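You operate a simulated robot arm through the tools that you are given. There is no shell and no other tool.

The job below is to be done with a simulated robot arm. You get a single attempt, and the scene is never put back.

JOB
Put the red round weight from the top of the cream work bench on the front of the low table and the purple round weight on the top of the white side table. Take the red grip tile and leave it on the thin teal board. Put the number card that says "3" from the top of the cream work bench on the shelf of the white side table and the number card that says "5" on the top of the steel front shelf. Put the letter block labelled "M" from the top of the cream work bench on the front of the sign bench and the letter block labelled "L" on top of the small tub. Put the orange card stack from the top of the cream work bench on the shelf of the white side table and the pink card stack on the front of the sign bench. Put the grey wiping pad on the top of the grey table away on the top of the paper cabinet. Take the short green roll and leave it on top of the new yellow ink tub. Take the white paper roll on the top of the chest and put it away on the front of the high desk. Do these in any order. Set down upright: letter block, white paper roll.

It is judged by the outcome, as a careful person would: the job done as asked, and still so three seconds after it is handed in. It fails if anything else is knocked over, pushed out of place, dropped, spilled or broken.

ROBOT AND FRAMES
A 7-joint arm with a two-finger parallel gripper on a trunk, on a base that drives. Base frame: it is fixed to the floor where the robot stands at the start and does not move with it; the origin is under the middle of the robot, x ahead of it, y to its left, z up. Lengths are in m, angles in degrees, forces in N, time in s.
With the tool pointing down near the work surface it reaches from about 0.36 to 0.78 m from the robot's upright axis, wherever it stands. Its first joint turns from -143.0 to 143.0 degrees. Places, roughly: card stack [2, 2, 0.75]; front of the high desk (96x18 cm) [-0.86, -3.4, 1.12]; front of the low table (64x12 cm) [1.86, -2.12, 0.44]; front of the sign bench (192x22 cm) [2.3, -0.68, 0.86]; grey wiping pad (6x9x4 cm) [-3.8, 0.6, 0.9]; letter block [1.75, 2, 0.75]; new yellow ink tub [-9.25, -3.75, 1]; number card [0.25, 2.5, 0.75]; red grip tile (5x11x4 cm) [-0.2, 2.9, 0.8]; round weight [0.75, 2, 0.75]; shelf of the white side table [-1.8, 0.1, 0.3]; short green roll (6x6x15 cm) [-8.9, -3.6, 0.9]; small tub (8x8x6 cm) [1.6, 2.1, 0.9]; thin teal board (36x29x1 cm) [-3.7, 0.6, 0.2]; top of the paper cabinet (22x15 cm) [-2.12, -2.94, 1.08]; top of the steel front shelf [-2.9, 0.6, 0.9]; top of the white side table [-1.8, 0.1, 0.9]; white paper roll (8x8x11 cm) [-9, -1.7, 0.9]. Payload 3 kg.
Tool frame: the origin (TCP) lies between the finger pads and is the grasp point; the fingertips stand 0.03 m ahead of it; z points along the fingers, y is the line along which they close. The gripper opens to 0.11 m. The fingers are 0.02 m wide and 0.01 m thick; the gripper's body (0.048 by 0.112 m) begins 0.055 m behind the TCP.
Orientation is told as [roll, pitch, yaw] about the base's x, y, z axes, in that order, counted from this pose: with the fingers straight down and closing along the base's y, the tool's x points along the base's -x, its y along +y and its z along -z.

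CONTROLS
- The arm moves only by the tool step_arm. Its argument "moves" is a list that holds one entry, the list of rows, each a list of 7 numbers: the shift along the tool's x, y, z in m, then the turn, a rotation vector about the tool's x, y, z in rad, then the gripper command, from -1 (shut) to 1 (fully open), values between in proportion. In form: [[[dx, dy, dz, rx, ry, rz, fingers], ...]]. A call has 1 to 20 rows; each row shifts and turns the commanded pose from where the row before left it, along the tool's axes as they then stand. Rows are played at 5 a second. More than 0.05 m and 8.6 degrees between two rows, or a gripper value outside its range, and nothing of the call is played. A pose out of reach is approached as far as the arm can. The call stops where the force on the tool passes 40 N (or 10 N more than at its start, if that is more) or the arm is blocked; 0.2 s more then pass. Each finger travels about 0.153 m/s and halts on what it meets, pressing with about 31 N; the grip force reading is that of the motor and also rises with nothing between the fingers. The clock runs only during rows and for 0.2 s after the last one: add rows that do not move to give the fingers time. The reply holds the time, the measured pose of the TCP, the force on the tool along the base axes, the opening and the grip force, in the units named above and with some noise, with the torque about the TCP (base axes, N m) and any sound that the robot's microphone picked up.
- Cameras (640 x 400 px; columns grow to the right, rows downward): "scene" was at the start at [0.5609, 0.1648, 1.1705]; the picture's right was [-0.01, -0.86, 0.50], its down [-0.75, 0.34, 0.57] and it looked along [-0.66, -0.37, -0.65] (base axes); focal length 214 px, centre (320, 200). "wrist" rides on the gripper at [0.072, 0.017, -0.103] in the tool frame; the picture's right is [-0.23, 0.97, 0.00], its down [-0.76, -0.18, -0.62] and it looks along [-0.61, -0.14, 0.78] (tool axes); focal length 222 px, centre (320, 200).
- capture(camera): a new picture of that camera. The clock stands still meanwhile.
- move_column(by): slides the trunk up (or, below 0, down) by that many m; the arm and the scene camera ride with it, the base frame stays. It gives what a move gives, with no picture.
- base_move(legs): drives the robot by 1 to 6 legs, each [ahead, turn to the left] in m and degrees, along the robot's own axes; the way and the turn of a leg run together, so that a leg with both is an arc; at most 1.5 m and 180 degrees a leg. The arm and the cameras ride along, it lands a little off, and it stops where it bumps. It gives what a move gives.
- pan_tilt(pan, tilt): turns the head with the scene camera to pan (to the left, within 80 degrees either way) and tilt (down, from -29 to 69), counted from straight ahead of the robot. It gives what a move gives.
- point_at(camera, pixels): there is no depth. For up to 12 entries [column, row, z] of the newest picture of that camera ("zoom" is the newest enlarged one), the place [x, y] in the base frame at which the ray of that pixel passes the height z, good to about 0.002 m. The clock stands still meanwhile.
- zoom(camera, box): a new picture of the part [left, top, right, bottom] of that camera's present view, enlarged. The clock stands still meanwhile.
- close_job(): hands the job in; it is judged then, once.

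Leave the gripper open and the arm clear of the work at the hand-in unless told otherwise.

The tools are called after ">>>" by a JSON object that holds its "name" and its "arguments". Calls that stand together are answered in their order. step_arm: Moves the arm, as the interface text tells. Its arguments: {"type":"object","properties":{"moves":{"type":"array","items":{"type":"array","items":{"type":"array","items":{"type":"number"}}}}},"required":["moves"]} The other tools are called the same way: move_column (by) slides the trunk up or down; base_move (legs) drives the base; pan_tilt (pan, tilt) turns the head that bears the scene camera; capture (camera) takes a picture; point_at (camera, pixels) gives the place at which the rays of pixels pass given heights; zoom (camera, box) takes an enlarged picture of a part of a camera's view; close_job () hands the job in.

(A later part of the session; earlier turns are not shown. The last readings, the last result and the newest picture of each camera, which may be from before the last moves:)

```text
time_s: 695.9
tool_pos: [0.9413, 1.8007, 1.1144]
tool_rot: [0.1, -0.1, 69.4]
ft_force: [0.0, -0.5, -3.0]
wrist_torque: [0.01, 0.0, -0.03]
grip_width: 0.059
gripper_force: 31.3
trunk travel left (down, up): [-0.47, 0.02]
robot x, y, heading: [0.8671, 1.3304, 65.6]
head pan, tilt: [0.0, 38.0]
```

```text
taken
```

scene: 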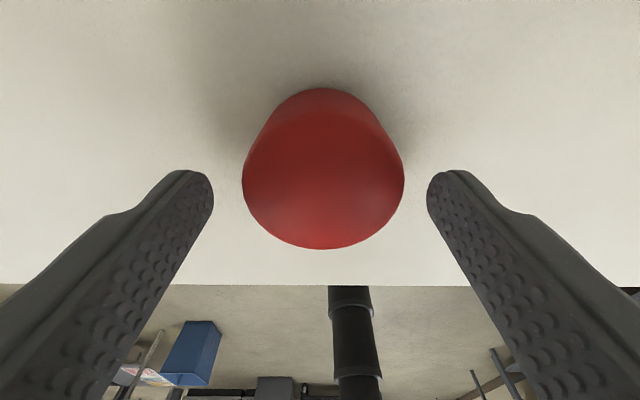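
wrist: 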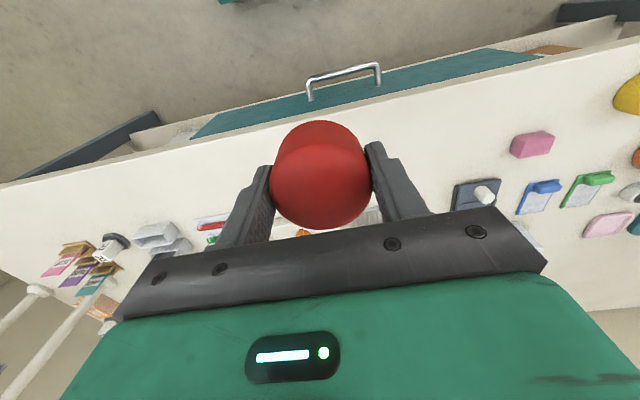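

The red weight is held. Now to the low table at about (1.86,-2.12). I'll back off and turn right in steps, then drive south.

>>> {"name": "base_move", "arguments": {"legs": [[-0.35, 0], [0, -48]]}}

>>> {"name": "base_move", "arguments": {"legs": [[0, -48]]}}

>>> {"name": "base_move", "arguments": {"legs": [[0, -48]]}}

```text
time_s: 700.3
tool_pos: [1.1302, 1.2756, 1.1141]
tool_rot: [0.0, 0.0, 21.0]
ft_force: [-0.1, 0.3, -3.3]
wrist_torque: [0.05, -0.02, 0.01]
grip_width: 0.0588
gripper_force: 31.3
trunk travel left (down, up): [-0.47, 0.02]
robot x, y, heading: [0.7205, 1.0519, 17.6]
head pan, tilt: [0.0, 38.0]
```

```text
time_s: 703.0
tool_pos: [1.1578, 0.8988, 1.1149]
tool_rot: [0.0, 0.1, -27.0]
ft_force: [0.9, 0.5, -3.2]
wrist_torque: [-0.01, 0.02, 0.03]
grip_width: 0.0588
gripper_force: 31.0
trunk travel left (down, up): [-0.47, 0.02]
robot x, y, heading: [0.7342, 1.0829, -29.9]
head pan, tilt: [0.0, 38.0]
```

```text
time_s: 705.6
tool_pos: [0.8721, 0.6448, 1.1155]
tool_rot: [0.0, 0.0, -75.9]
ft_force: [0.0, 0.5, -3.7]
wrist_torque: [-0.01, -0.01, 0.07]
grip_width: 0.0588
gripper_force: 30.7
trunk travel left (down, up): [-0.47, 0.02]
robot x, y, heading: [0.7711, 1.0907, -78.3]
head pan, tilt: [0.0, 38.0]
```

>>> {"name": "base_move", "arguments": {"legs": [[0, -3], [1.0, 0], [1.0, 0], [0.9, 0]]}}

>>> {"name": "base_move", "arguments": {"legs": [[0, 45]]}}

>>> {"name": "pan_tilt", "arguments": {"pan": 0, "tilt": -29}}

>>> {"name": "capture", "arguments": {"camera": "scene"}}

```text
time_s: 720.4
tool_pos: [1.3159, -2.23, 1.1173]
tool_rot: [-0.1, 0.1, -78.7]
ft_force: [0.7, -0.2, -2.9]
wrist_torque: [0.03, 0.02, 0.01]
grip_width: 0.0587
gripper_force: 31.4
trunk travel left (down, up): [-0.47, 0.02]
robot x, y, heading: [1.2384, -1.7771, -81.2]
head pan, tilt: [0.0, 38.0]
```

```text
time_s: 722.8
tool_pos: [1.6072, -2.0561, 1.1168]
tool_rot: [0.0, 0.0, -35.6]
ft_force: [0.3, 0.4, -3.8]
wrist_torque: [-0.01, 0.0, 0.01]
grip_width: 0.0587
gripper_force: 30.5
trunk travel left (down, up): [-0.47, 0.02]
robot x, y, heading: [1.2211, -1.8032, -38.4]
head pan, tilt: [0.0, 38.0]
```

```text
time_s: 724.2
tool_pos: [1.6074, -2.0553, 1.1165]
tool_rot: [0.0, 0.0, -35.6]
ft_force: [-1.3, 0.3, -3.7]
wrist_torque: [0.02, -0.01, -0.01]
grip_width: 0.0587
gripper_force: 31.2
trunk travel left (down, up): [-0.47, 0.02]
robot x, y, heading: [1.22, -1.8045, -38.4]
head pan, tilt: [0.0, -28.6]
```

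```text
taken
```

scene: 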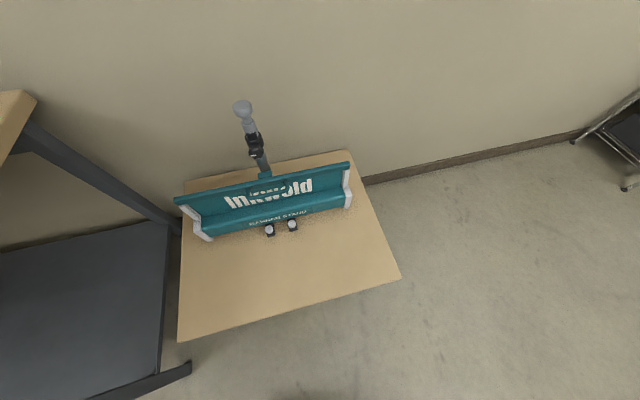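

The low table's front area is free wood ahead of the banner stand. I'll measure its front edge and a target spot.

>>> {"name": "point_at", "arguments": {"camera": "scene", "pixels": [[180, 342, 0.44], [400, 278, 0.44], [295, 283, 0.44], [270, 235, 0.44], [293, 229, 0.44], [192, 362, 0.0], [290, 312, 0.44], [165, 372, 0.0]]}}

```text
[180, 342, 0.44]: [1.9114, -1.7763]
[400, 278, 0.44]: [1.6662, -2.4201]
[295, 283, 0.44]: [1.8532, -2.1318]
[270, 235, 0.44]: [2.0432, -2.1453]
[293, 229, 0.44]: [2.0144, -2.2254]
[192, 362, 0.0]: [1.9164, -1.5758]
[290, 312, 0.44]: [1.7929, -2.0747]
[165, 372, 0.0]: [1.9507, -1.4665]
```

The front edge runs from (1.911,-1.776) to (1.666,-2.420), so my target is (1.857,-2.118), 7 cm inside. I'll turn to face it, drive 0.1 m, and lower the trunk 0.4 m.

>>> {"name": "base_move", "arguments": {"legs": [[0, 12], [0.1, 0]]}}

>>> {"name": "move_column", "arguments": {"by": -0.4}}

>>> {"name": "pan_tilt", "arguments": {"pan": 0, "tilt": 0}}

>>> {"name": "capture", "arguments": {"camera": "scene"}}

```text
time_s: 726.1
tool_pos: [1.7388, -2.017, 1.1156]
tool_rot: [0.1, 0.2, -23.9]
ft_force: [-0.1, 0.0, -2.9]
wrist_torque: [0.01, 0.04, -0.01]
grip_width: 0.0589
gripper_force: 31.0
trunk travel left (down, up): [-0.47, 0.02]
robot x, y, heading: [1.3095, -1.8497, -26.5]
head pan, tilt: [0.0, -28.6]
```

```text
time_s: 729.9
tool_pos: [1.7388, -2.0162, 0.7173]
tool_rot: [0.0, 0.1, -23.9]
ft_force: [-0.6, -0.2, -3.4]
wrist_torque: [0.01, 0.06, 0.03]
grip_width: 0.0586
gripper_force: 30.9
trunk travel left (down, up): [-0.07, 0.42]
robot x, y, heading: [1.3075, -1.8523, -26.4]
head pan, tilt: [0.0, -28.6]
```

```text
time_s: 730.9
tool_pos: [1.7391, -2.0159, 0.7171]
tool_rot: [0.1, 0.1, -23.9]
ft_force: [-0.7, 0.5, -4.7]
wrist_torque: [0.04, 0.03, 0.0]
grip_width: 0.0588
gripper_force: 30.5
trunk travel left (down, up): [-0.07, 0.42]
robot x, y, heading: [1.3102, -1.8484, -26.6]
head pan, tilt: [0.0, 0.0]
```

```text
taken
```

scene: 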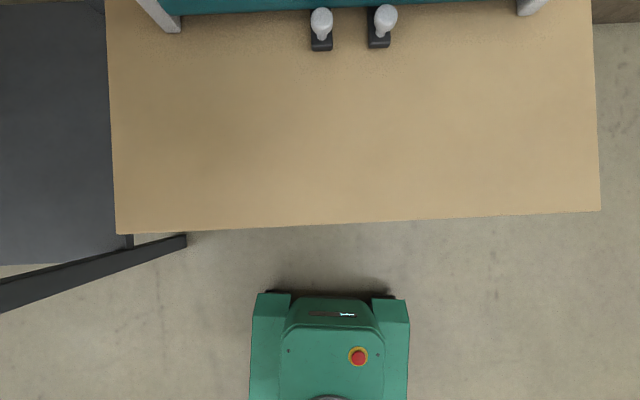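

>>> {"name": "point_at", "arguments": {"camera": "scene", "pixels": [[355, 178, 0.44], [355, 223, 0.44], [115, 233, 0.44], [600, 211, 0.44], [320, 50, 0.44]]}}

```text
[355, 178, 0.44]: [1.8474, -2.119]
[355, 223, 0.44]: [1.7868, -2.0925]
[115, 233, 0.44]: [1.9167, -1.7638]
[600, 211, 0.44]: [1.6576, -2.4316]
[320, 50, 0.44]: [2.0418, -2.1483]
```

>>> {"name": "step_arm", "arguments": {"moves": [[[-0.0361, -0.0119, 0, 0, 0, 0, -1], [-0.0361, -0.0119, 0, 0, 0, 0, -1], [-0.0361, -0.0119, 0, 0, 0, 0, -1], [-0.0363, -0.0119, 0, 0, 0, 0, -1], [0, 0, 0.042, 0, 0, 0, -1], [0, 0, 0.042, 0, 0, 0, -1], [0, 0, 0.042, 0, 0, 0, -1], [0, 0, 0.042, 0, 0, 0, -1], [0, 0, 0.032, 0, 0, 0, -1], [0, 0, 0, 0, 0, 0, -1]]]}}

>>> {"name": "pan_tilt", "arguments": {"pan": 0, "tilt": 35}}

>>> {"name": "capture", "arguments": {"camera": "scene"}}

```text
time_s: 733.1
tool_pos: [1.8503, -2.1155, 0.5178]
tool_rot: [0.0, 0.1, -23.9]
ft_force: [-0.1, -0.5, -4.2]
wrist_torque: [0.0, 0.03, 0.0]
grip_width: 0.0584
gripper_force: 31.2
trunk travel left (down, up): [-0.07, 0.42]
robot x, y, heading: [1.3052, -1.8478, -26.4]
head pan, tilt: [0.0, 0.0]
```

```text
time_s: 734.1
tool_pos: [1.8505, -2.116, 0.5186]
tool_rot: [-0.1, 0.0, -23.8]
ft_force: [0.4, 0.2, -2.7]
wrist_torque: [0.01, 0.01, 0.03]
grip_width: 0.0586
gripper_force: 30.7
trunk travel left (down, up): [-0.07, 0.42]
robot x, y, heading: [1.3079, -1.8521, -26.6]
head pan, tilt: [0.0, 35.0]
```

```text
taken
```

scene: 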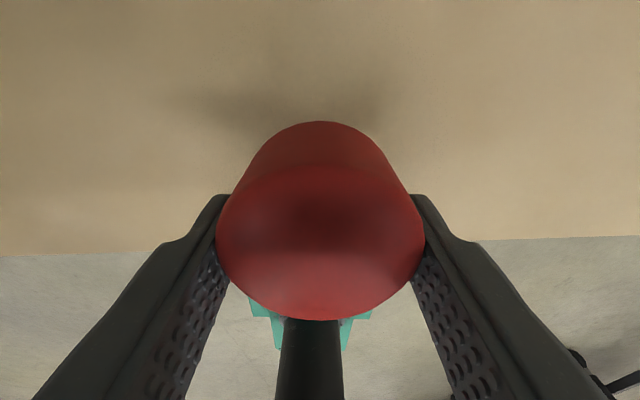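

>>> {"name": "step_arm", "arguments": {"moves": [[[0, 0, 0.012, 0, 0, 0, -1], [0, 0, 0.01, 0, 0, 0, -1], [0, 0, 0.004, 0, 0, 0, -1], [0, 0, 0, 0, 0, 0, -1]]]}}

>>> {"name": "step_arm", "arguments": {"moves": [[[0, 0, 0.003, 0, 0, 0, -1], [0, 0, 0.002, 0, 0, 0, -1], [0, 0, 0, 0, 0, 0, -1]]]}}

```text
time_s: 735.1
tool_pos: [1.8501, -2.1177, 0.4902]
tool_rot: [0.0, 0.1, -23.9]
ft_force: [-0.5, 0.6, -3.0]
wrist_torque: [0.0, 0.03, 0.0]
grip_width: 0.0589
gripper_force: 30.9
trunk travel left (down, up): [-0.07, 0.42]
robot x, y, heading: [1.3089, -1.8511, -26.3]
head pan, tilt: [0.0, 35.0]
```

```text
time_s: 735.9
tool_pos: [1.8516, -2.1174, 0.489]
tool_rot: [0.0, 0.0, -23.8]
ft_force: [-13.1, -6.4, 34.7]
wrist_torque: [-0.15, 0.63, -0.07]
grip_width: 0.0586
gripper_force: 31.0
trunk travel left (down, up): [-0.07, 0.42]
robot x, y, heading: [1.3082, -1.8518, -26.3]
head pan, tilt: [0.0, 35.0]
```

Contact at about 0.489, pressing 35 N. I'll ease up 3 mm.

>>> {"name": "step_arm", "arguments": {"moves": [[[0, 0, -0.003, 0, 0, 0, -1], [0, 0, 0, 0, 0, 0, -1]]]}}

```text
time_s: 736.5
tool_pos: [1.8501, -2.1172, 0.4886]
tool_rot: [-0.1, 0.0, -24.0]
ft_force: [-0.8, -1.6, -1.4]
wrist_torque: [-0.11, -0.03, -0.04]
grip_width: 0.0587
gripper_force: 30.6
trunk travel left (down, up): [-0.07, 0.42]
robot x, y, heading: [1.3056, -1.8526, -26.5]
head pan, tilt: [0.0, 35.0]
```

The load is light now (-1.4 N of -3.5), so it's resting. I'll open and rise.

>>> {"name": "step_arm", "arguments": {"moves": [[[0, 0, 0, 0, 0, 0, 0.3], [0, 0, 0, 0, 0, 0, 0.5], [0, 0, 0, 0, 0, 0, 0.5], [0, 0, -0.02, 0, 0, 0, 0.5], [0, 0, -0.04, 0, 0, 0, 0.5], [0, 0, -0.045, 0, 0, 0, 0.5], [0, 0, -0.045, 0, 0, 0, 0.5], [0, 0, 0, 0, 0, 0, 0.5]]]}}

>>> {"name": "capture", "arguments": {"camera": "scene"}}

>>> {"name": "capture", "arguments": {"camera": "wrist"}}

```text
time_s: 738.3
tool_pos: [1.8516, -2.1205, 0.638]
tool_rot: [-0.1, -0.1, -24.0]
ft_force: [0.8, 0.6, 0.0]
wrist_torque: [-0.02, 0.05, 0.0]
grip_width: 0.0827
gripper_force: 0.1
trunk travel left (down, up): [-0.07, 0.42]
robot x, y, heading: [1.3089, -1.8563, -26.4]
head pan, tilt: [0.0, 35.0]
```

```text
taken
```

scene: 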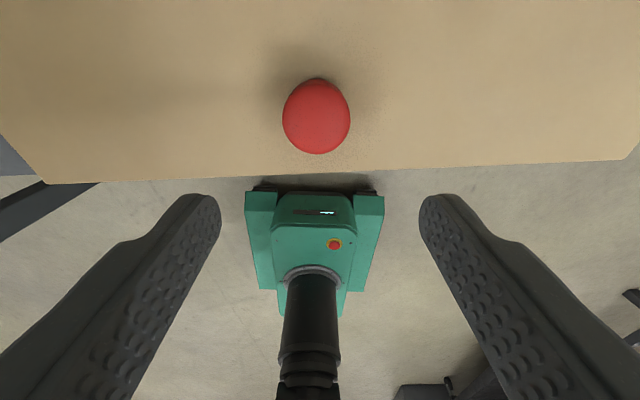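

```text
taken
```

wrist: 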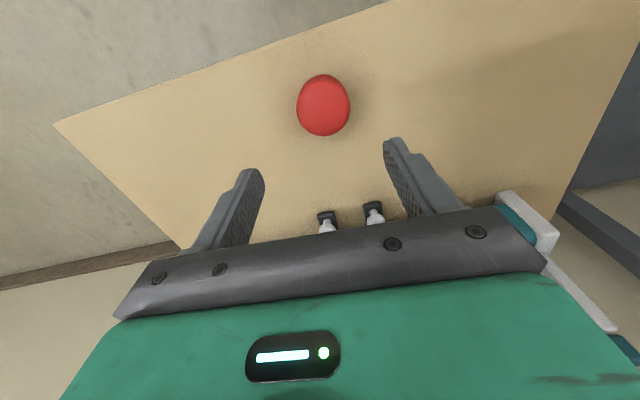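

The red weight stands on the front of the low table, done. Next is the orange stack, from the bench's right end. I'll raise and retract, then drive north again.

>>> {"name": "move_column", "arguments": {"by": 0.42}}

>>> {"name": "step_arm", "arguments": {"moves": [[[0.045, 0, -0.025, 0, 0, 0, 0.8], [0.045, 0, -0.025, 0, 0, 0, 0.8], [0.045, 0, -0.025, 0, 0, 0, 0.8], [0.04, 0.03, -0.025, 0, 0, 0, 0.8], [0, 0.03, 0, 0, 0, 0, 0.8], [0, 0, 0, 0, 0, 0, 0.8]]]}}

>>> {"name": "base_move", "arguments": {"legs": [[0, 50]]}}

>>> {"name": "base_move", "arguments": {"legs": [[0, 49]]}}

```text
refused: 0.42 is not a number from -0.4 to 0.4
```

```text
refused: row 1 steps farther than a row can; nothing moved
```

```text
time_s: 740.8
tool_pos: [1.8798, -1.6541, 0.6389]
tool_rot: [0.3, 0.3, 21.6]
ft_force: [0.3, -0.5, 0.4]
wrist_torque: [-0.01, 0.0, 0.01]
grip_width: 0.0826
gripper_force: 0.0
trunk travel left (down, up): [-0.07, 0.42]
robot x, y, heading: [1.3241, -1.8881, 20.5]
head pan, tilt: [0.0, 35.0]
stopped in leg 1: the robot was blocked; the commanded pose is now the measured one
```

```text
time_s: 741.6
tool_pos: [1.8785, -1.6536, 0.6376]
tool_rot: [0.4, 0.5, 21.6]
ft_force: [0.1, -0.3, 0.9]
wrist_torque: [-0.02, 0.06, 0.01]
grip_width: 0.0827
gripper_force: 0.2
trunk travel left (down, up): [-0.07, 0.42]
robot x, y, heading: [1.3187, -1.8845, 21.2]
head pan, tilt: [0.0, 35.0]
stopped in leg 1: the robot was blocked; the commanded pose is now the measured one
```

Two commands were refused (trunk step too large, arm rows too long), so the arm was still low when the base turned, and the hand has come up against something, probably the sign bench's leg. I must stop and look.

>>> {"name": "capture", "arguments": {"camera": "scene"}}

>>> {"name": "capture", "arguments": {"camera": "wrist"}}

```text
taken
```

scene: 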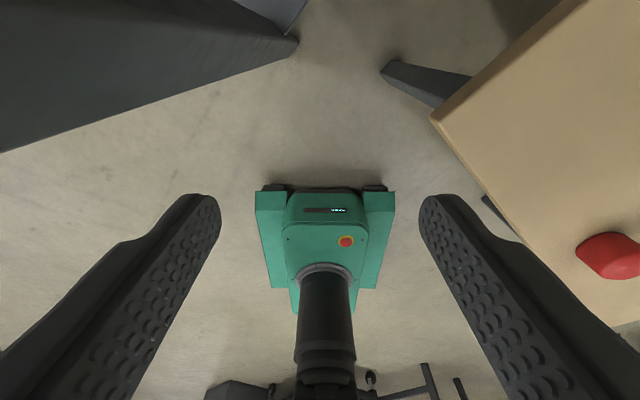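

```text
taken
```

wrist: 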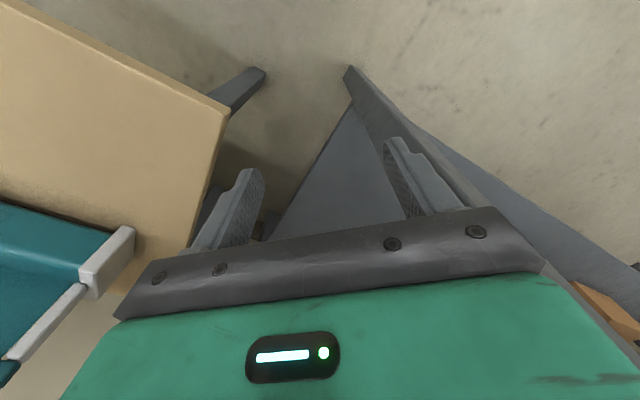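

The hand's left side is against the sign bench's front leg. I'll turn back right to free it, then raise the trunk properly.

>>> {"name": "base_move", "arguments": {"legs": [[0, -20]]}}

>>> {"name": "move_column", "arguments": {"by": 0.4}}

```text
time_s: 743.1
tool_pos: [1.9295, -1.8504, 0.6374]
tool_rot: [0.3, 0.7, 2.2]
ft_force: [0.3, -0.1, -1.3]
wrist_torque: [0.01, 0.01, -0.02]
grip_width: 0.0828
gripper_force: 0.1
trunk travel left (down, up): [-0.07, 0.42]
robot x, y, heading: [1.3264, -1.8742, 1.8]
head pan, tilt: [0.0, 35.0]
```

```text
time_s: 746.9
tool_pos: [1.9298, -1.8504, 1.038]
tool_rot: [0.3, 0.5, 2.2]
ft_force: [-0.2, 0.1, 0.1]
wrist_torque: [0.02, 0.02, -0.01]
grip_width: 0.0824
gripper_force: 0.1
trunk travel left (down, up): [-0.47, 0.02]
robot x, y, heading: [1.3246, -1.8713, 1.9]
head pan, tilt: [0.0, 35.0]
```

Free and raised. Now I'll retract the arm with valid steps and then look at the bench and low table to be sure nothing shifted.

>>> {"name": "step_arm", "arguments": {"moves": [[[0.04, 0, -0.02, 0, 0, 0, 0.8], [0.04, 0, -0.02, 0, 0, 0, 0.8], [0.04, 0, -0.02, 0, 0, 0, 0.8], [0.04, 0, -0.02, 0, 0, 0, 0.8], [0, 0, 0, 0, 0, 0, 0.8]]]}}

>>> {"name": "pan_tilt", "arguments": {"pan": 20, "tilt": -20}}

>>> {"name": "capture", "arguments": {"camera": "scene"}}

```text
time_s: 748.1
tool_pos: [1.7707, -1.8572, 1.1213]
tool_rot: [0.4, 0.6, 2.4]
ft_force: [-0.9, 0.2, -0.3]
wrist_torque: [-0.01, -0.01, 0.03]
grip_width: 0.099
gripper_force: 0.1
trunk travel left (down, up): [-0.47, 0.02]
robot x, y, heading: [1.3248, -1.8713, 1.6]
head pan, tilt: [0.0, 35.0]
```

```text
time_s: 749.3
tool_pos: [1.7714, -1.8571, 1.1198]
tool_rot: [0.3, 0.5, 2.3]
ft_force: [0.0, 0.2, 0.1]
wrist_torque: [0.03, 0.02, 0.01]
grip_width: 0.0992
gripper_force: 0.0
trunk travel left (down, up): [-0.47, 0.02]
robot x, y, heading: [1.3255, -1.8727, 1.9]
head pan, tilt: [20.0, -20.0]
```

```text
taken
```

scene: 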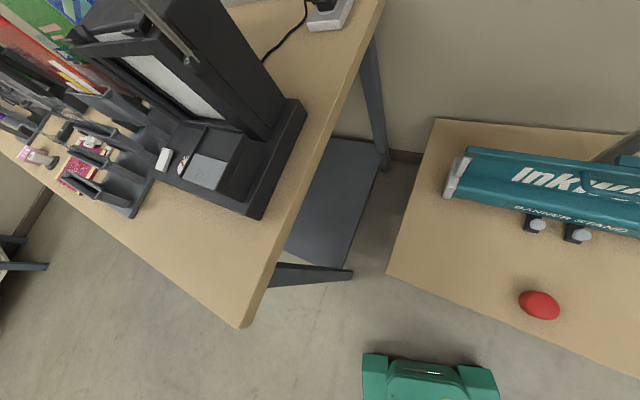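

Everything looks undisturbed. I'll verify the sign bench leg's foot against its earlier position (1.916,-1.576).

>>> {"name": "point_at", "arguments": {"camera": "scene", "pixels": [[352, 272, 0.0], [388, 272, 0.44], [540, 305, 0.46], [240, 328, 0.858]]}}

>>> {"name": "zoom", "arguments": {"camera": "scene", "box": [0, 100, 160, 220]}}

```text
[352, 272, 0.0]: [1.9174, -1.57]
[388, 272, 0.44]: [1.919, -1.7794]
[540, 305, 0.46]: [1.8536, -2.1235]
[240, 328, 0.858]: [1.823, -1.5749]
```

```text
3.33 times, centred on (80, 160) of scene
```

zoom: 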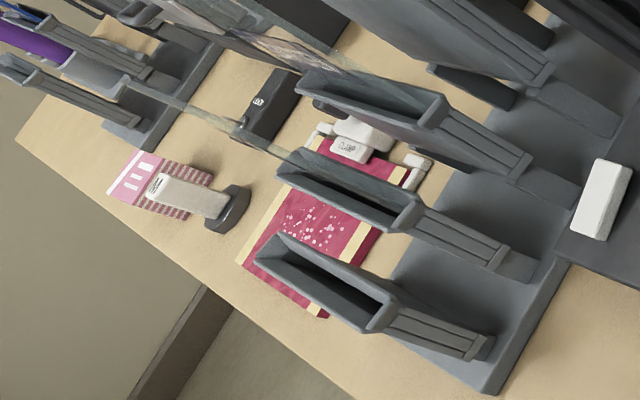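

The leg is at the same place (1.917,-1.570), so nothing moved. I'll back up a little and drive north toward (2.0,0.45).

>>> {"name": "base_move", "arguments": {"legs": [[-0.15, 0], [0, 36]]}}

>>> {"name": "base_move", "arguments": {"legs": [[0, 34], [1.2, 0], [1.25, 0]]}}

```text
time_s: 752.4
tool_pos: [1.5311, -1.6041, 1.1188]
tool_rot: [0.3, 0.6, 37.8]
ft_force: [-0.2, -1.1, 0.4]
wrist_torque: [0.02, -0.01, 0.01]
grip_width: 0.099
gripper_force: 0.0
trunk travel left (down, up): [-0.47, 0.02]
robot x, y, heading: [1.1927, -1.8929, 37.4]
head pan, tilt: [20.0, -20.0]
```

```text
time_s: 766.0
tool_pos: [2.0281, 0.85, 1.1209]
tool_rot: [0.2, 0.6, 73.5]
ft_force: [0.1, -0.6, 0.0]
wrist_torque: [0.05, 0.0, -0.04]
grip_width: 0.099
gripper_force: 0.1
trunk travel left (down, up): [-0.47, 0.02]
robot x, y, heading: [1.9193, 0.417, 72.7]
head pan, tilt: [20.0, -20.0]
```

>>> {"name": "base_move", "arguments": {"legs": [[0, -15.3], [1.35, 0]]}}

>>> {"name": "base_move", "arguments": {"legs": [[0, 40]]}}

>>> {"name": "base_move", "arguments": {"legs": [[0, 34], [0.33, 0]]}}

>>> {"name": "base_move", "arguments": {"legs": [[0, 27]]}}

>>> {"name": "pan_tilt", "arguments": {"pan": 0, "tilt": 0}}

>>> {"name": "capture", "arguments": {"camera": "scene"}}

```text
time_s: 773.4
tool_pos: [2.8435, 1.9334, 1.1206]
tool_rot: [0.2, 1.2, 59.0]
ft_force: [-11.5, -13.5, 1.0]
wrist_torque: [1.19, -0.87, 1.45]
grip_width: 0.0992
gripper_force: 0.1
trunk travel left (down, up): [-0.47, 0.02]
robot x, y, heading: [2.6276, 1.5471, 57.0]
head pan, tilt: [20.0, -20.0]
stopped in leg 2: the robot was blocked; the commanded pose is now the measured one
```

```text
time_s: 774.3
tool_pos: [2.8267, 1.9396, 1.1218]
tool_rot: [0.2, 1.5, 61.3]
ft_force: [-10.2, -14.3, 1.1]
wrist_torque: [1.25, -0.76, 1.18]
grip_width: 0.0993
gripper_force: 0.1
trunk travel left (down, up): [-0.47, 0.02]
robot x, y, heading: [2.6292, 1.545, 59.0]
head pan, tilt: [20.0, -20.0]
stopped in leg 1: the force on the tool passed its limit at 61 N (the readings are from after the stop); the commanded pose is now the measured one
```

```text
time_s: 775.2
tool_pos: [2.7976, 1.9538, 1.1226]
tool_rot: [0.2, 1.6, 65.4]
ft_force: [-7.4, -11.7, 0.8]
wrist_torque: [0.88, -0.53, 1.01]
grip_width: 0.0989
gripper_force: 0.0
trunk travel left (down, up): [-0.47, 0.02]
robot x, y, heading: [2.6239, 1.5504, 63.0]
head pan, tilt: [20.0, -20.0]
stopped in leg 1: the force on the tool passed its limit at 57 N (the readings are from after the stop); the commanded pose is now the measured one
```

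```text
time_s: 777.0
tool_pos: [2.5965, 1.9878, 1.123]
tool_rot: [0.2, 1.6, 92.4]
ft_force: [-0.3, -0.1, -0.6]
wrist_torque: [-0.03, 0.0, 0.0]
grip_width: 0.0992
gripper_force: 0.0
trunk travel left (down, up): [-0.47, 0.02]
robot x, y, heading: [2.6418, 1.5414, 89.7]
head pan, tilt: [20.0, -20.0]
```

```text
time_s: 777.9
tool_pos: [2.5955, 1.9873, 1.1223]
tool_rot: [0.3, 1.4, 92.3]
ft_force: [-0.1, -0.3, 1.0]
wrist_torque: [0.0, 0.03, 0.01]
grip_width: 0.0991
gripper_force: 0.1
trunk travel left (down, up): [-0.47, 0.02]
robot x, y, heading: [2.6424, 1.5424, 89.5]
head pan, tilt: [0.0, 0.0]
```

```text
taken
```

scene: 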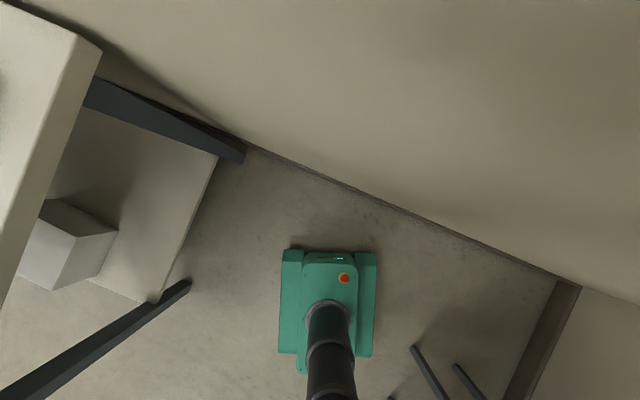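

The hand brushed the wall while driving; it's free again and only the wall was touched. I'll do the rest one move at a time. First, turn left to 132°.

>>> {"name": "base_move", "arguments": {"legs": [[0, 42]]}}

```text
time_s: 780.2
tool_pos: [2.3136, 1.8467, 1.1233]
tool_rot: [0.2, 1.6, 133.6]
ft_force: [-0.8, 0.2, 0.0]
wrist_torque: [0.02, 0.01, 0.05]
grip_width: 0.0992
gripper_force: 0.1
trunk travel left (down, up): [-0.47, 0.02]
robot x, y, heading: [2.6629, 1.5624, 130.7]
head pan, tilt: [0.0, 0.0]
```

>>> {"name": "base_move", "arguments": {"legs": [[0.34, 0]]}}

```text
time_s: 782.4
tool_pos: [2.0933, 2.1101, 1.1234]
tool_rot: [0.2, 1.5, 133.3]
ft_force: [-0.2, 0.1, -1.0]
wrist_torque: [0.0, 0.0, -0.01]
grip_width: 0.0991
gripper_force: 0.0
trunk travel left (down, up): [-0.47, 0.02]
robot x, y, heading: [2.4399, 1.8212, 130.5]
head pan, tilt: [0.0, 0.0]
```

>>> {"name": "base_move", "arguments": {"legs": [[0, 28]]}}

>>> {"name": "pan_tilt", "arguments": {"pan": 30, "tilt": 5}}

>>> {"name": "capture", "arguments": {"camera": "scene"}}

>>> {"name": "capture", "arguments": {"camera": "wrist"}}

```text
time_s: 784.3
tool_pos: [1.9982, 1.9105, 1.1231]
tool_rot: [0.2, 1.5, 161.6]
ft_force: [0.1, -1.2, -0.3]
wrist_torque: [0.04, -0.01, 0.02]
grip_width: 0.0988
gripper_force: 0.0
trunk travel left (down, up): [-0.47, 0.02]
robot x, y, heading: [2.447, 1.8416, 158.4]
head pan, tilt: [0.0, 0.0]
```

```text
time_s: 785.2
tool_pos: [1.9997, 1.9114, 1.1238]
tool_rot: [0.2, 1.5, 161.4]
ft_force: [1.0, -0.4, 0.3]
wrist_torque: [0.02, 0.03, -0.01]
grip_width: 0.099
gripper_force: 0.0
trunk travel left (down, up): [-0.47, 0.02]
robot x, y, heading: [2.447, 1.8415, 158.7]
head pan, tilt: [30.0, 5.0]
```

```text
taken
```

scene: 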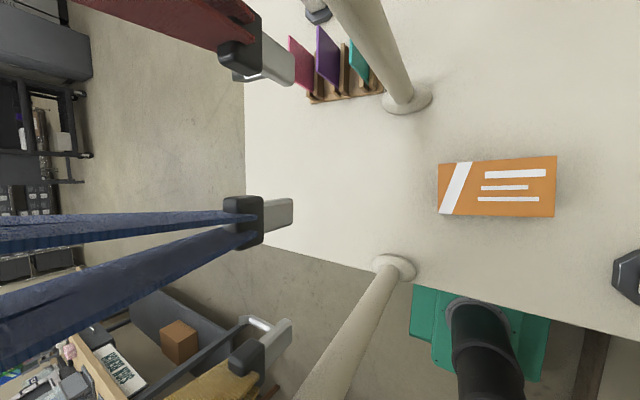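

```text
taken
```

wrist: 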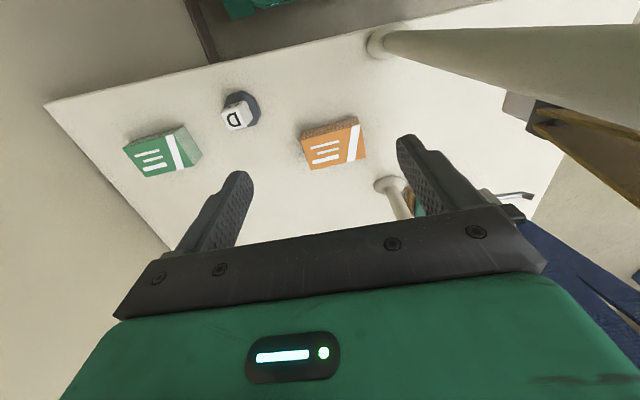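

The orange stack is at (500,187) and the lanyards hang close on the left. I'll measure the stack's corners and the lanyard clips.

>>> {"name": "zoom", "arguments": {"camera": "scene", "box": [420, 130, 580, 240]}}

>>> {"name": "point_at", "arguments": {"camera": "scene", "pixels": [[439, 165, 0.875], [557, 156, 0.875], [554, 217, 0.875], [438, 213, 0.875], [398, 268, 0.838], [405, 98, 0.838], [270, 215, 1.0], [270, 215, 1.05], [265, 68, 1.0]]}}

```text
3.64 times, centred on (500, 185) of scene
```

zoom: 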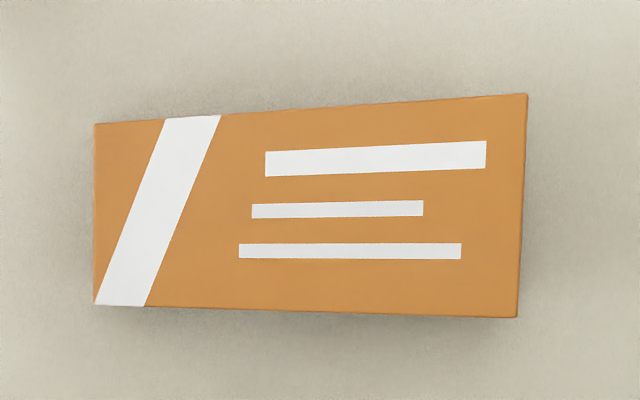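

```text
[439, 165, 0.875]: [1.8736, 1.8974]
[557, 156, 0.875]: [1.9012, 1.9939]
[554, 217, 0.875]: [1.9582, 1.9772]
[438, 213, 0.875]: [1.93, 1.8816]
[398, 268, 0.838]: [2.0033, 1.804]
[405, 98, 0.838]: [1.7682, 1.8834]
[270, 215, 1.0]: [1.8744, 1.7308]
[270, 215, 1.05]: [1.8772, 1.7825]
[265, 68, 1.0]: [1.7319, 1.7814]
```

The stack's centre is (1.916,1.9375), its long axis at 74°; the lanyard clips end at about z 1.1. I'll move deeper (away from the lanyards) first, then rotate the tool to yaw 74° there.

>>> {"name": "step_arm", "arguments": {"moves": [[[0, -0.0367, 0, 0, 0, 0, 0.8], [0, -0.0367, 0, 0, 0, 0, 0.8], [0, -0.0367, 0, 0, 0, 0, 0.8], [0, 0, 0, 0, 0, 0.138, 0.8], [0, 0, 0, 0, 0, 0.138, 0.8], [0, 0, 0, 0, 0, 0.138, 0.8], [0, 0, 0, 0, 0, 0.138, 0.8], [0, 0, 0, 0, 0, 0.138, 0.8], [0, 0, 0, 0, 0, 0.138, 0.8], [0, 0, 0, 0, 0, 0.138, 0.8], [0, 0, 0, 0, 0, 0.138, 0.8], [0, 0, 0, 0, 0, 0.138, 0.8], [0, 0, 0, 0, 0, 0.138, 0.8], [0, 0, 0, 0, 0, 0.138, 0.8], [0, 0, 0, 0, 0, 0, 0.8]]]}}

>>> {"name": "pan_tilt", "arguments": {"pan": 0, "tilt": 40}}

>>> {"name": "capture", "arguments": {"camera": "scene"}}

>>> {"name": "capture", "arguments": {"camera": "wrist"}}

```text
time_s: 788.4
tool_pos: [2.0356, 2.0157, 1.124]
tool_rot: [-1.5, 0.3, 74.4]
ft_force: [0.0, -0.2, 0.2]
wrist_torque: [0.01, 0.0, -0.01]
grip_width: 0.0992
gripper_force: 0.0
trunk travel left (down, up): [-0.47, 0.02]
robot x, y, heading: [2.4483, 1.8453, 158.4]
head pan, tilt: [30.0, 5.0]
```

```text
time_s: 789.4
tool_pos: [2.0345, 2.0145, 1.1234]
tool_rot: [-1.5, 0.3, 74.6]
ft_force: [0.2, -0.7, 0.1]
wrist_torque: [-0.03, -0.02, -0.01]
grip_width: 0.0994
gripper_force: 0.1
trunk travel left (down, up): [-0.47, 0.02]
robot x, y, heading: [2.4509, 1.8425, 158.5]
head pan, tilt: [0.0, 40.0]
```

```text
taken
```

scene: 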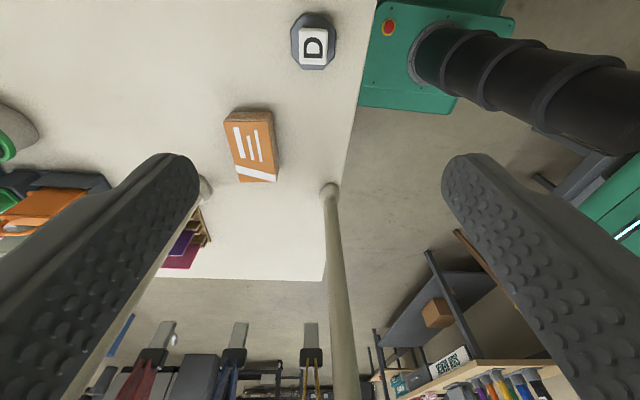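

```text
taken
```

wrist: 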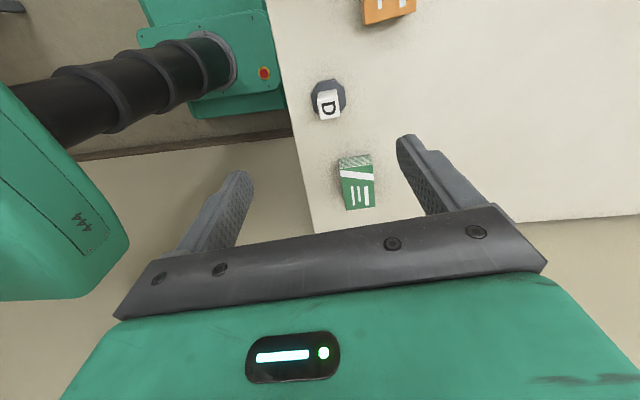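

Good separation from the lanyards, which hang at the picture's bottom. I'll move left along the bench, descend behind the stack to z 0.945, then check.

>>> {"name": "step_arm", "arguments": {"moves": [[[0, 0.032, 0, -0.026, 0, 0, 0.8], [0, 0.031, 0, 0, 0, 0, 0.8], [0, 0.031, 0, 0, 0, 0, 0.8], [0, 0, 0.045, 0, 0, 0, 0.8], [0, 0, 0.045, 0, 0, 0, 0.8], [0, 0, 0.045, 0, 0, 0, 0.8], [0, 0, 0.043, 0, 0, 0, 0.8], [0, 0, 0, 0, 0, 0, 0.8]]]}}

>>> {"name": "capture", "arguments": {"camera": "scene"}}

>>> {"name": "capture", "arguments": {"camera": "wrist"}}

```text
time_s: 791.2
tool_pos: [1.9441, 2.0398, 0.9433]
tool_rot: [0.0, 0.2, 74.5]
ft_force: [-1.0, 0.3, 0.8]
wrist_torque: [0.0, 0.01, -0.02]
grip_width: 0.0989
gripper_force: 0.2
trunk travel left (down, up): [-0.47, 0.02]
robot x, y, heading: [2.4467, 1.8412, 158.5]
head pan, tilt: [0.0, 40.0]
```

```text
taken
```

scene: 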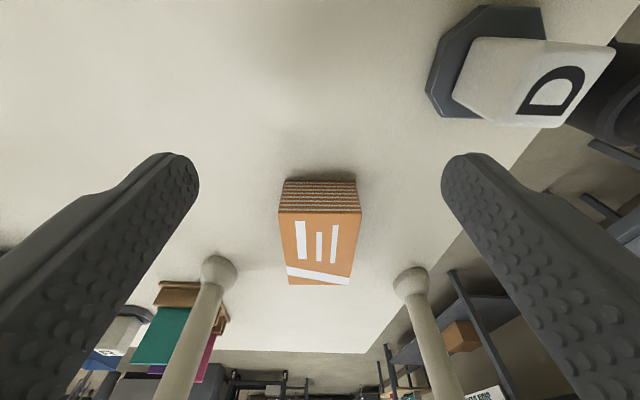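

```text
taken
```

wrist: 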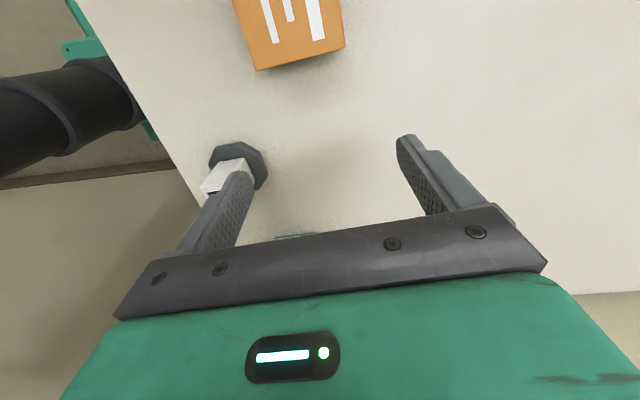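

D's top is just below my right fingertip level, but I'm only moving away from it. I'll slide 8.5 cm toward the stack at this height and check alignment.

>>> {"name": "step_arm", "arguments": {"moves": [[[0.0285, 0, 0, 0, 0, 0, 0.8], [0.0285, 0, 0, 0, 0, 0, 0.8], [0.0285, 0, 0, 0, 0, 0, 0.8], [0, 0, 0, 0, 0, 0, 0.8]]]}}

>>> {"name": "capture", "arguments": {"camera": "scene"}}

>>> {"name": "capture", "arguments": {"camera": "wrist"}}

```text
time_s: 792.2
tool_pos: [1.9225, 1.9546, 0.943]
tool_rot: [0.0, 0.3, 74.6]
ft_force: [-0.6, 0.9, -0.2]
wrist_torque: [0.01, -0.03, 0.02]
grip_width: 0.0992
gripper_force: 0.0
trunk travel left (down, up): [-0.47, 0.02]
robot x, y, heading: [2.4423, 1.8416, 158.3]
head pan, tilt: [0.0, 40.0]
```

```text
taken
```

scene: 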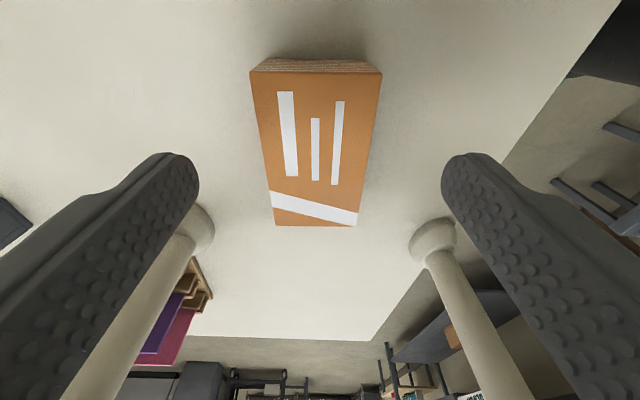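

```text
taken
```

wrist: 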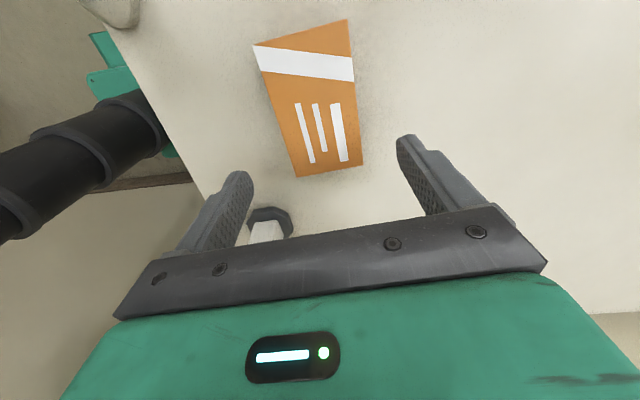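

The stack is centred between the fingers and both posts are clear. I'll descend to 0.878 and close gently.

>>> {"name": "step_arm", "arguments": {"moves": [[[0, 0, 0.03, 0, 0, 0, 0.8], [0, 0, 0.022, 0, 0, 0, 0.8], [0, 0, 0.013, 0, 0, 0, 0.8], [0, 0, 0, 0, 0, 0, 0.3], [0, 0, 0, 0, 0, 0, 0], [0, 0, 0, 0, 0, 0, -1], [0, 0, 0, 0, 0, 0, -1]]]}}

>>> {"name": "capture", "arguments": {"camera": "scene"}}

```text
time_s: 793.8
tool_pos: [1.9204, 1.9556, 0.8795]
tool_rot: [0.0, 0.3, 74.4]
ft_force: [-1.8, 0.5, 0.2]
wrist_torque: [-0.09, 0.17, -0.09]
grip_width: 0.0598
gripper_force: 30.8
trunk travel left (down, up): [-0.47, 0.02]
robot x, y, heading: [2.4424, 1.844, 158.4]
head pan, tilt: [0.0, 40.0]
```

```text
taken
```

scene: 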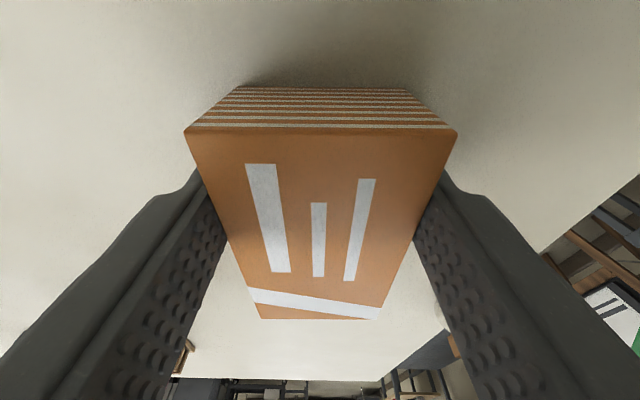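

It's gripped at 0.06. I'll lift 7 cm, slide back away from the lanyards, and then rise.

>>> {"name": "step_arm", "arguments": {"moves": [[[0, 0, -0.01, 0, 0, 0, -1], [0, 0, -0.03, 0, 0, 0, -1], [0, 0, -0.035, 0, 0, 0, -1], [-0.03, 0, 0, 0, 0, 0, -1], [-0.03, 0, 0, 0, 0, 0, -1], [-0.03, 0, 0, 0, 0, 0, -1], [-0.01, 0, -0.04, 0, 0, 0, -1], [0, 0, -0.045, 0, 0, 0, -1], [0, 0, -0.045, 0, 0, 0, -1], [0, 0, -0.04, 0, 0, 0, -1], [0, 0, 0, 0, 0, 0, -1]]]}}

>>> {"name": "capture", "arguments": {"camera": "scene"}}

>>> {"name": "capture", "arguments": {"camera": "wrist"}}

```text
time_s: 796.2
tool_pos: [1.9503, 2.0549, 1.1243]
tool_rot: [0.0, 0.3, 74.5]
ft_force: [0.3, 0.1, -0.9]
wrist_torque: [0.04, -0.03, 0.02]
grip_width: 0.0596
gripper_force: 31.0
trunk travel left (down, up): [-0.47, 0.02]
robot x, y, heading: [2.4451, 1.8443, 158.5]
head pan, tilt: [0.0, 40.0]
```

```text
taken
```

scene: 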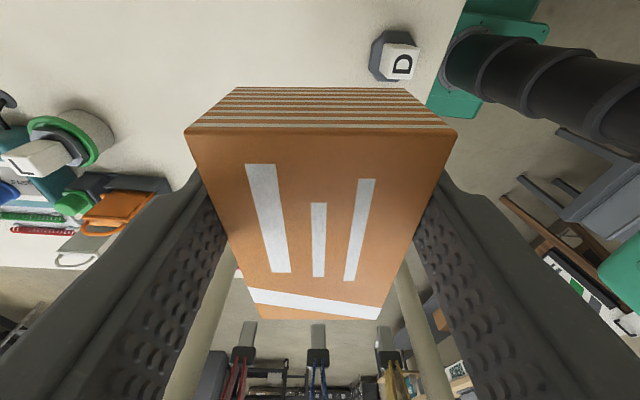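

```text
taken
```

wrist: 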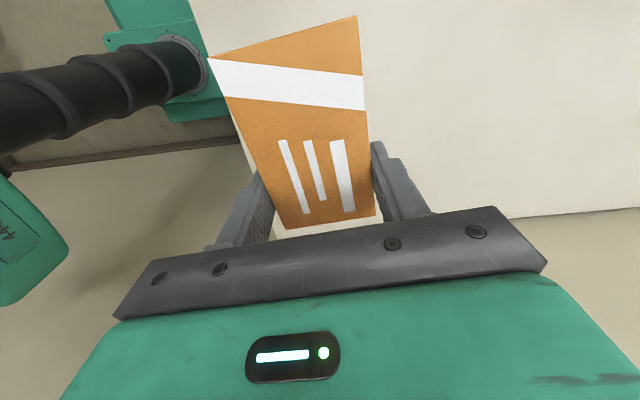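

The orange stack is up, D and the lanyards untouched. To reach the low shelf later I'll need to hold the stack with a sloping tool, so I'll set it down briefly on the free front part of the bench and re-grip it there. First I bring the arm back and turn the tool forward.

>>> {"name": "step_arm", "arguments": {"moves": [[[0, -0.035, 0, 0, 0, 0, -1], [0, -0.035, 0, 0, 0, 0, -1], [0, -0.03, 0, 0, 0, 0, -1], [0, 0, 0, 0, 0, -0.14, -1], [0, 0, 0, 0, 0, -0.14, -1], [0, 0, 0, 0, 0, -0.14, -1], [0, 0, 0, 0, 0, -0.14, -1], [0, 0, 0, 0, 0, -0.14, -1], [0, 0, 0, 0, 0, -0.14, -1], [0, 0, 0, 0, 0, -0.14, -1], [0, 0, 0, 0, 0, -0.14, -1], [0, 0, 0, 0, 0, -0.14, -1], [0, 0, 0, 0, 0, -0.14, -1], [0, 0, 0, 0, 0, -0.1, -1], [0, 0, 0, 0, 0, 0, -1]]]}}

```text
time_s: 799.4
tool_pos: [2.0438, 2.0277, 1.1246]
tool_rot: [0.3, 0.0, 160.5]
ft_force: [-0.2, 1.2, -1.9]
wrist_torque: [0.01, 0.05, -0.01]
grip_width: 0.0601
gripper_force: 31.1
trunk travel left (down, up): [-0.47, 0.02]
robot x, y, heading: [2.447, 1.8464, 158.4]
head pan, tilt: [0.0, 40.0]
```

>>> {"name": "base_move", "arguments": {"legs": [[-0.26, 0]]}}

>>> {"name": "base_move", "arguments": {"legs": [[0, 43]]}}

>>> {"name": "base_move", "arguments": {"legs": [[0, 42]]}}

```text
time_s: 801.3
tool_pos: [2.2883, 1.9294, 1.1246]
tool_rot: [0.4, 0.0, 160.6]
ft_force: [0.5, 0.5, -0.7]
wrist_torque: [-0.05, 0.03, -0.06]
grip_width: 0.0599
gripper_force: 30.9
trunk travel left (down, up): [-0.47, 0.02]
robot x, y, heading: [2.6895, 1.745, 158.6]
head pan, tilt: [0.0, 40.0]
```

```text
time_s: 803.7
tool_pos: [2.2712, 1.607, 1.1254]
tool_rot: [0.4, 0.1, -156.3]
ft_force: [0.1, 0.3, -1.1]
wrist_torque: [0.0, 0.01, 0.01]
grip_width: 0.0598
gripper_force: 30.6
trunk travel left (down, up): [-0.47, 0.02]
robot x, y, heading: [2.6824, 1.7724, -158.8]
head pan, tilt: [0.0, 40.0]
```

```text
time_s: 806.2
tool_pos: [2.4924, 1.3692, 1.1253]
tool_rot: [0.3, 0.0, -113.4]
ft_force: [-0.7, 0.0, -2.2]
wrist_torque: [-0.03, -0.02, -0.01]
grip_width: 0.0595
gripper_force: 31.8
trunk travel left (down, up): [-0.47, 0.02]
robot x, y, heading: [2.6507, 1.7838, -116.0]
head pan, tilt: [0.0, 40.0]
```

>>> {"name": "base_move", "arguments": {"legs": [[1.3, 0], [0, -50]]}}

>>> {"name": "base_move", "arguments": {"legs": [[0, -52]]}}

```text
time_s: 815.0
tool_pos: [1.6616, 0.4908, 1.127]
tool_rot: [0.3, 0.1, -164.4]
ft_force: [-0.3, 0.0, -1.8]
wrist_torque: [0.01, 0.02, 0.02]
grip_width: 0.0597
gripper_force: 31.0
trunk travel left (down, up): [-0.47, 0.02]
robot x, y, heading: [2.0928, 0.5947, -166.8]
head pan, tilt: [0.0, 40.0]
```

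```text
time_s: 817.8
tool_pos: [1.747, 0.8642, 1.126]
tool_rot: [0.3, 0.1, 143.8]
ft_force: [-0.8, 0.0, -1.6]
wrist_torque: [0.04, 0.01, -0.03]
grip_width: 0.0598
gripper_force: 31.1
trunk travel left (down, up): [-0.47, 0.02]
robot x, y, heading: [2.0718, 0.5628, 141.4]
head pan, tilt: [0.0, 40.0]
```

>>> {"name": "base_move", "arguments": {"legs": [[0, -7], [0.78, 0]]}}

>>> {"name": "base_move", "arguments": {"legs": [[0, -50]]}}

>>> {"name": "base_move", "arguments": {"legs": [[0, -15]]}}

>>> {"name": "pan_tilt", "arguments": {"pan": 0, "tilt": -10}}

>>> {"name": "capture", "arguments": {"camera": "scene"}}

```text
time_s: 822.6
tool_pos: [1.2277, 1.4664, 1.128]
tool_rot: [0.3, 0.1, 137.3]
ft_force: [-0.1, 0.7, -1.6]
wrist_torque: [0.03, 0.03, 0.04]
grip_width: 0.0597
gripper_force: 30.8
trunk travel left (down, up): [-0.47, 0.02]
robot x, y, heading: [1.517, 1.1293, 134.5]
head pan, tilt: [0.0, 40.0]
```

```text
time_s: 825.3
tool_pos: [1.5895, 1.5679, 1.1285]
tool_rot: [0.3, 0.1, 87.0]
ft_force: [-0.6, -0.1, -1.6]
wrist_torque: [0.05, -0.02, -0.01]
grip_width: 0.0595
gripper_force: 30.9
trunk travel left (down, up): [-0.47, 0.02]
robot x, y, heading: [1.4793, 1.1358, 84.7]
head pan, tilt: [0.0, 40.0]
```

```text
time_s: 826.6
tool_pos: [1.6973, 1.5267, 1.1272]
tool_rot: [0.2, 0.1, 72.2]
ft_force: [0.3, 0.1, -1.6]
wrist_torque: [0.02, -0.01, -0.02]
grip_width: 0.0595
gripper_force: 30.9
trunk travel left (down, up): [-0.47, 0.02]
robot x, y, heading: [1.4706, 1.1375, 69.6]
head pan, tilt: [0.0, 40.0]
```

```text
time_s: 827.8
tool_pos: [1.6985, 1.5255, 1.1279]
tool_rot: [0.2, 0.1, 72.2]
ft_force: [-0.5, -0.6, -1.7]
wrist_torque: [0.04, 0.0, 0.0]
grip_width: 0.0597
gripper_force: 31.3
trunk travel left (down, up): [-0.47, 0.02]
robot x, y, heading: [1.4715, 1.1366, 69.6]
head pan, tilt: [0.0, -10.0]
```

```text
taken
```

scene: 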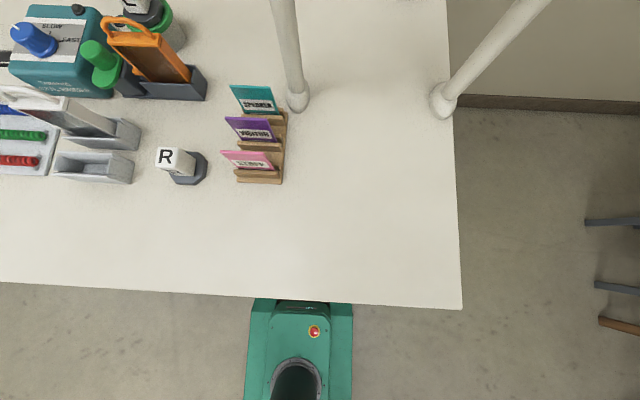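

The bench's front right area is free around (370,215). I'll set the stack down there.

>>> {"name": "point_at", "arguments": {"camera": "scene", "pixels": [[365, 215, 0.838], [365, 300, 0.838], [285, 180, 0.838], [460, 215, 0.838]]}}

```text
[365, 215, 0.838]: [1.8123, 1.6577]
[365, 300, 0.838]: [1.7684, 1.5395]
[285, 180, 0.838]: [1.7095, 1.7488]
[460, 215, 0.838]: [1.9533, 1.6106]
```

>>> {"name": "step_arm", "arguments": {"moves": [[[-0.041, -0.0135, 0, 0, 0, 0, -1], [-0.041, -0.0135, 0, 0, 0, 0, -1], [-0.041, -0.0135, 0, 0, 0, 0, -1], [-0.041, -0.0135, 0, 0, 0, 0, -1], [0, 0, 0.045, 0, 0, 0, -1], [0, 0, 0.045, 0, 0, 0, -1], [0, 0, 0.045, 0, 0, 0, -1], [0, 0, 0.045, 0, 0, 0, -1], [0, 0, 0.04, 0, 0, 0, -1], [0, 0, 0.018, 0, 0, 0, -1], [0, 0, 0.004, 0, 0, 0, -1], [0, 0, 0, 0, 0, 0, -1]]]}}

```text
time_s: 829.3
tool_pos: [1.8004, 1.6686, 1.0271]
tool_rot: [0.2, -0.7, 72.1]
ft_force: [-2.6, -6.9, 9.2]
wrist_torque: [1.54, -0.85, -0.17]
grip_width: 0.0595
gripper_force: 31.0
trunk travel left (down, up): [-0.47, 0.02]
robot x, y, heading: [1.4694, 1.1336, 69.6]
head pan, tilt: [0.0, -10.0]
stopped in row 7: the force on the tool passed its limit at 90 N (the readings are from after the stop); the commanded pose is now the measured one
```

The descent stopped at z 1.027 with a strong force: something was hit, perhaps the head against a hanging lanyard clip. I'll look.

>>> {"name": "capture", "arguments": {"camera": "scene"}}

>>> {"name": "capture", "arguments": {"camera": "wrist"}}

>>> {"name": "pan_tilt", "arguments": {"pan": -40, "tilt": -10}}

>>> {"name": "capture", "arguments": {"camera": "scene"}}

```text
taken
```

scene: 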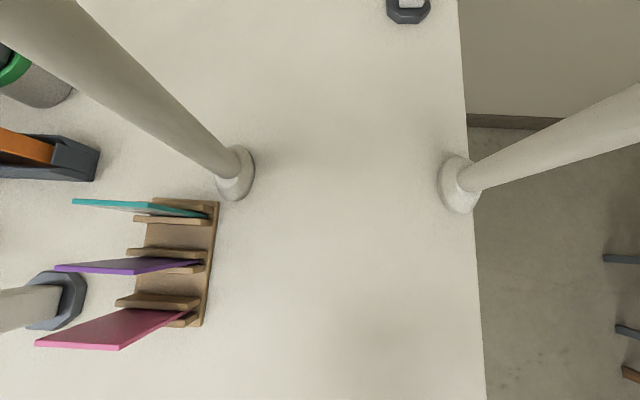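

```text
taken
```

wrist: 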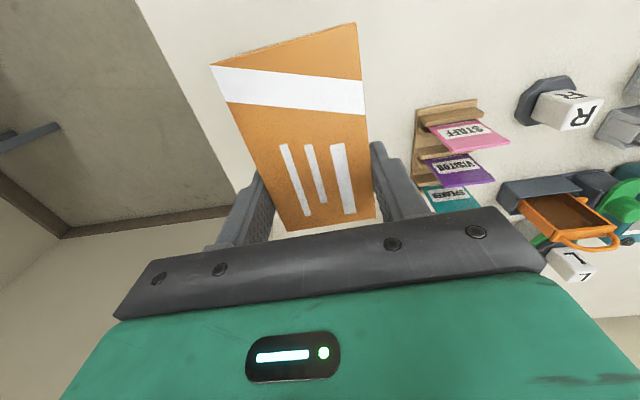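

```text
time_s: 830.4
tool_pos: [1.7994, 1.6688, 1.0249]
tool_rot: [0.2, -0.4, 72.2]
ft_force: [-10.5, 1.8, 0.2]
wrist_torque: [0.21, -0.7, 1.22]
grip_width: 0.0598
gripper_force: 31.2
trunk travel left (down, up): [-0.47, 0.02]
robot x, y, heading: [1.4743, 1.1385, 69.7]
head pan, tilt: [-40.0, -10.0]
```

```text
taken
```

scene: 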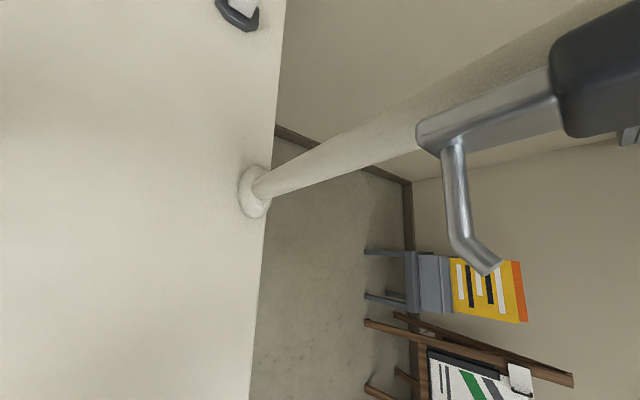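

A lanyard's metal hook is right beside the head; the head touched it when I came down. I'll reverse exactly: pan back to 0, then go straight up slowly.

>>> {"name": "pan_tilt", "arguments": {"pan": 0, "tilt": -10}}

>>> {"name": "step_arm", "arguments": {"moves": [[[0, 0, -0.01, 0, 0, 0, -1], [0, 0, -0.01, 0, 0, 0, -1], [0, 0, -0.01, 0, 0, 0, -1], [0, 0, 0, 0, 0, 0, -1]]]}}

```text
time_s: 831.5
tool_pos: [1.8016, 1.6687, 1.0257]
tool_rot: [0.2, -0.8, 72.0]
ft_force: [8.6, -6.7, 11.2]
wrist_torque: [1.75, -0.41, -1.29]
grip_width: 0.0598
gripper_force: 30.7
trunk travel left (down, up): [-0.47, 0.02]
robot x, y, heading: [1.4706, 1.1382, 69.9]
head pan, tilt: [0.0, -10.0]
```

```text
time_s: 832.5
tool_pos: [1.8002, 1.6695, 1.0535]
tool_rot: [0.2, -0.5, 72.1]
ft_force: [-0.5, -0.4, -1.8]
wrist_torque: [0.05, -0.03, 0.03]
grip_width: 0.06
gripper_force: 31.0
trunk travel left (down, up): [-0.47, 0.02]
robot x, y, heading: [1.4722, 1.1392, 69.6]
head pan, tilt: [0.0, -10.0]
```

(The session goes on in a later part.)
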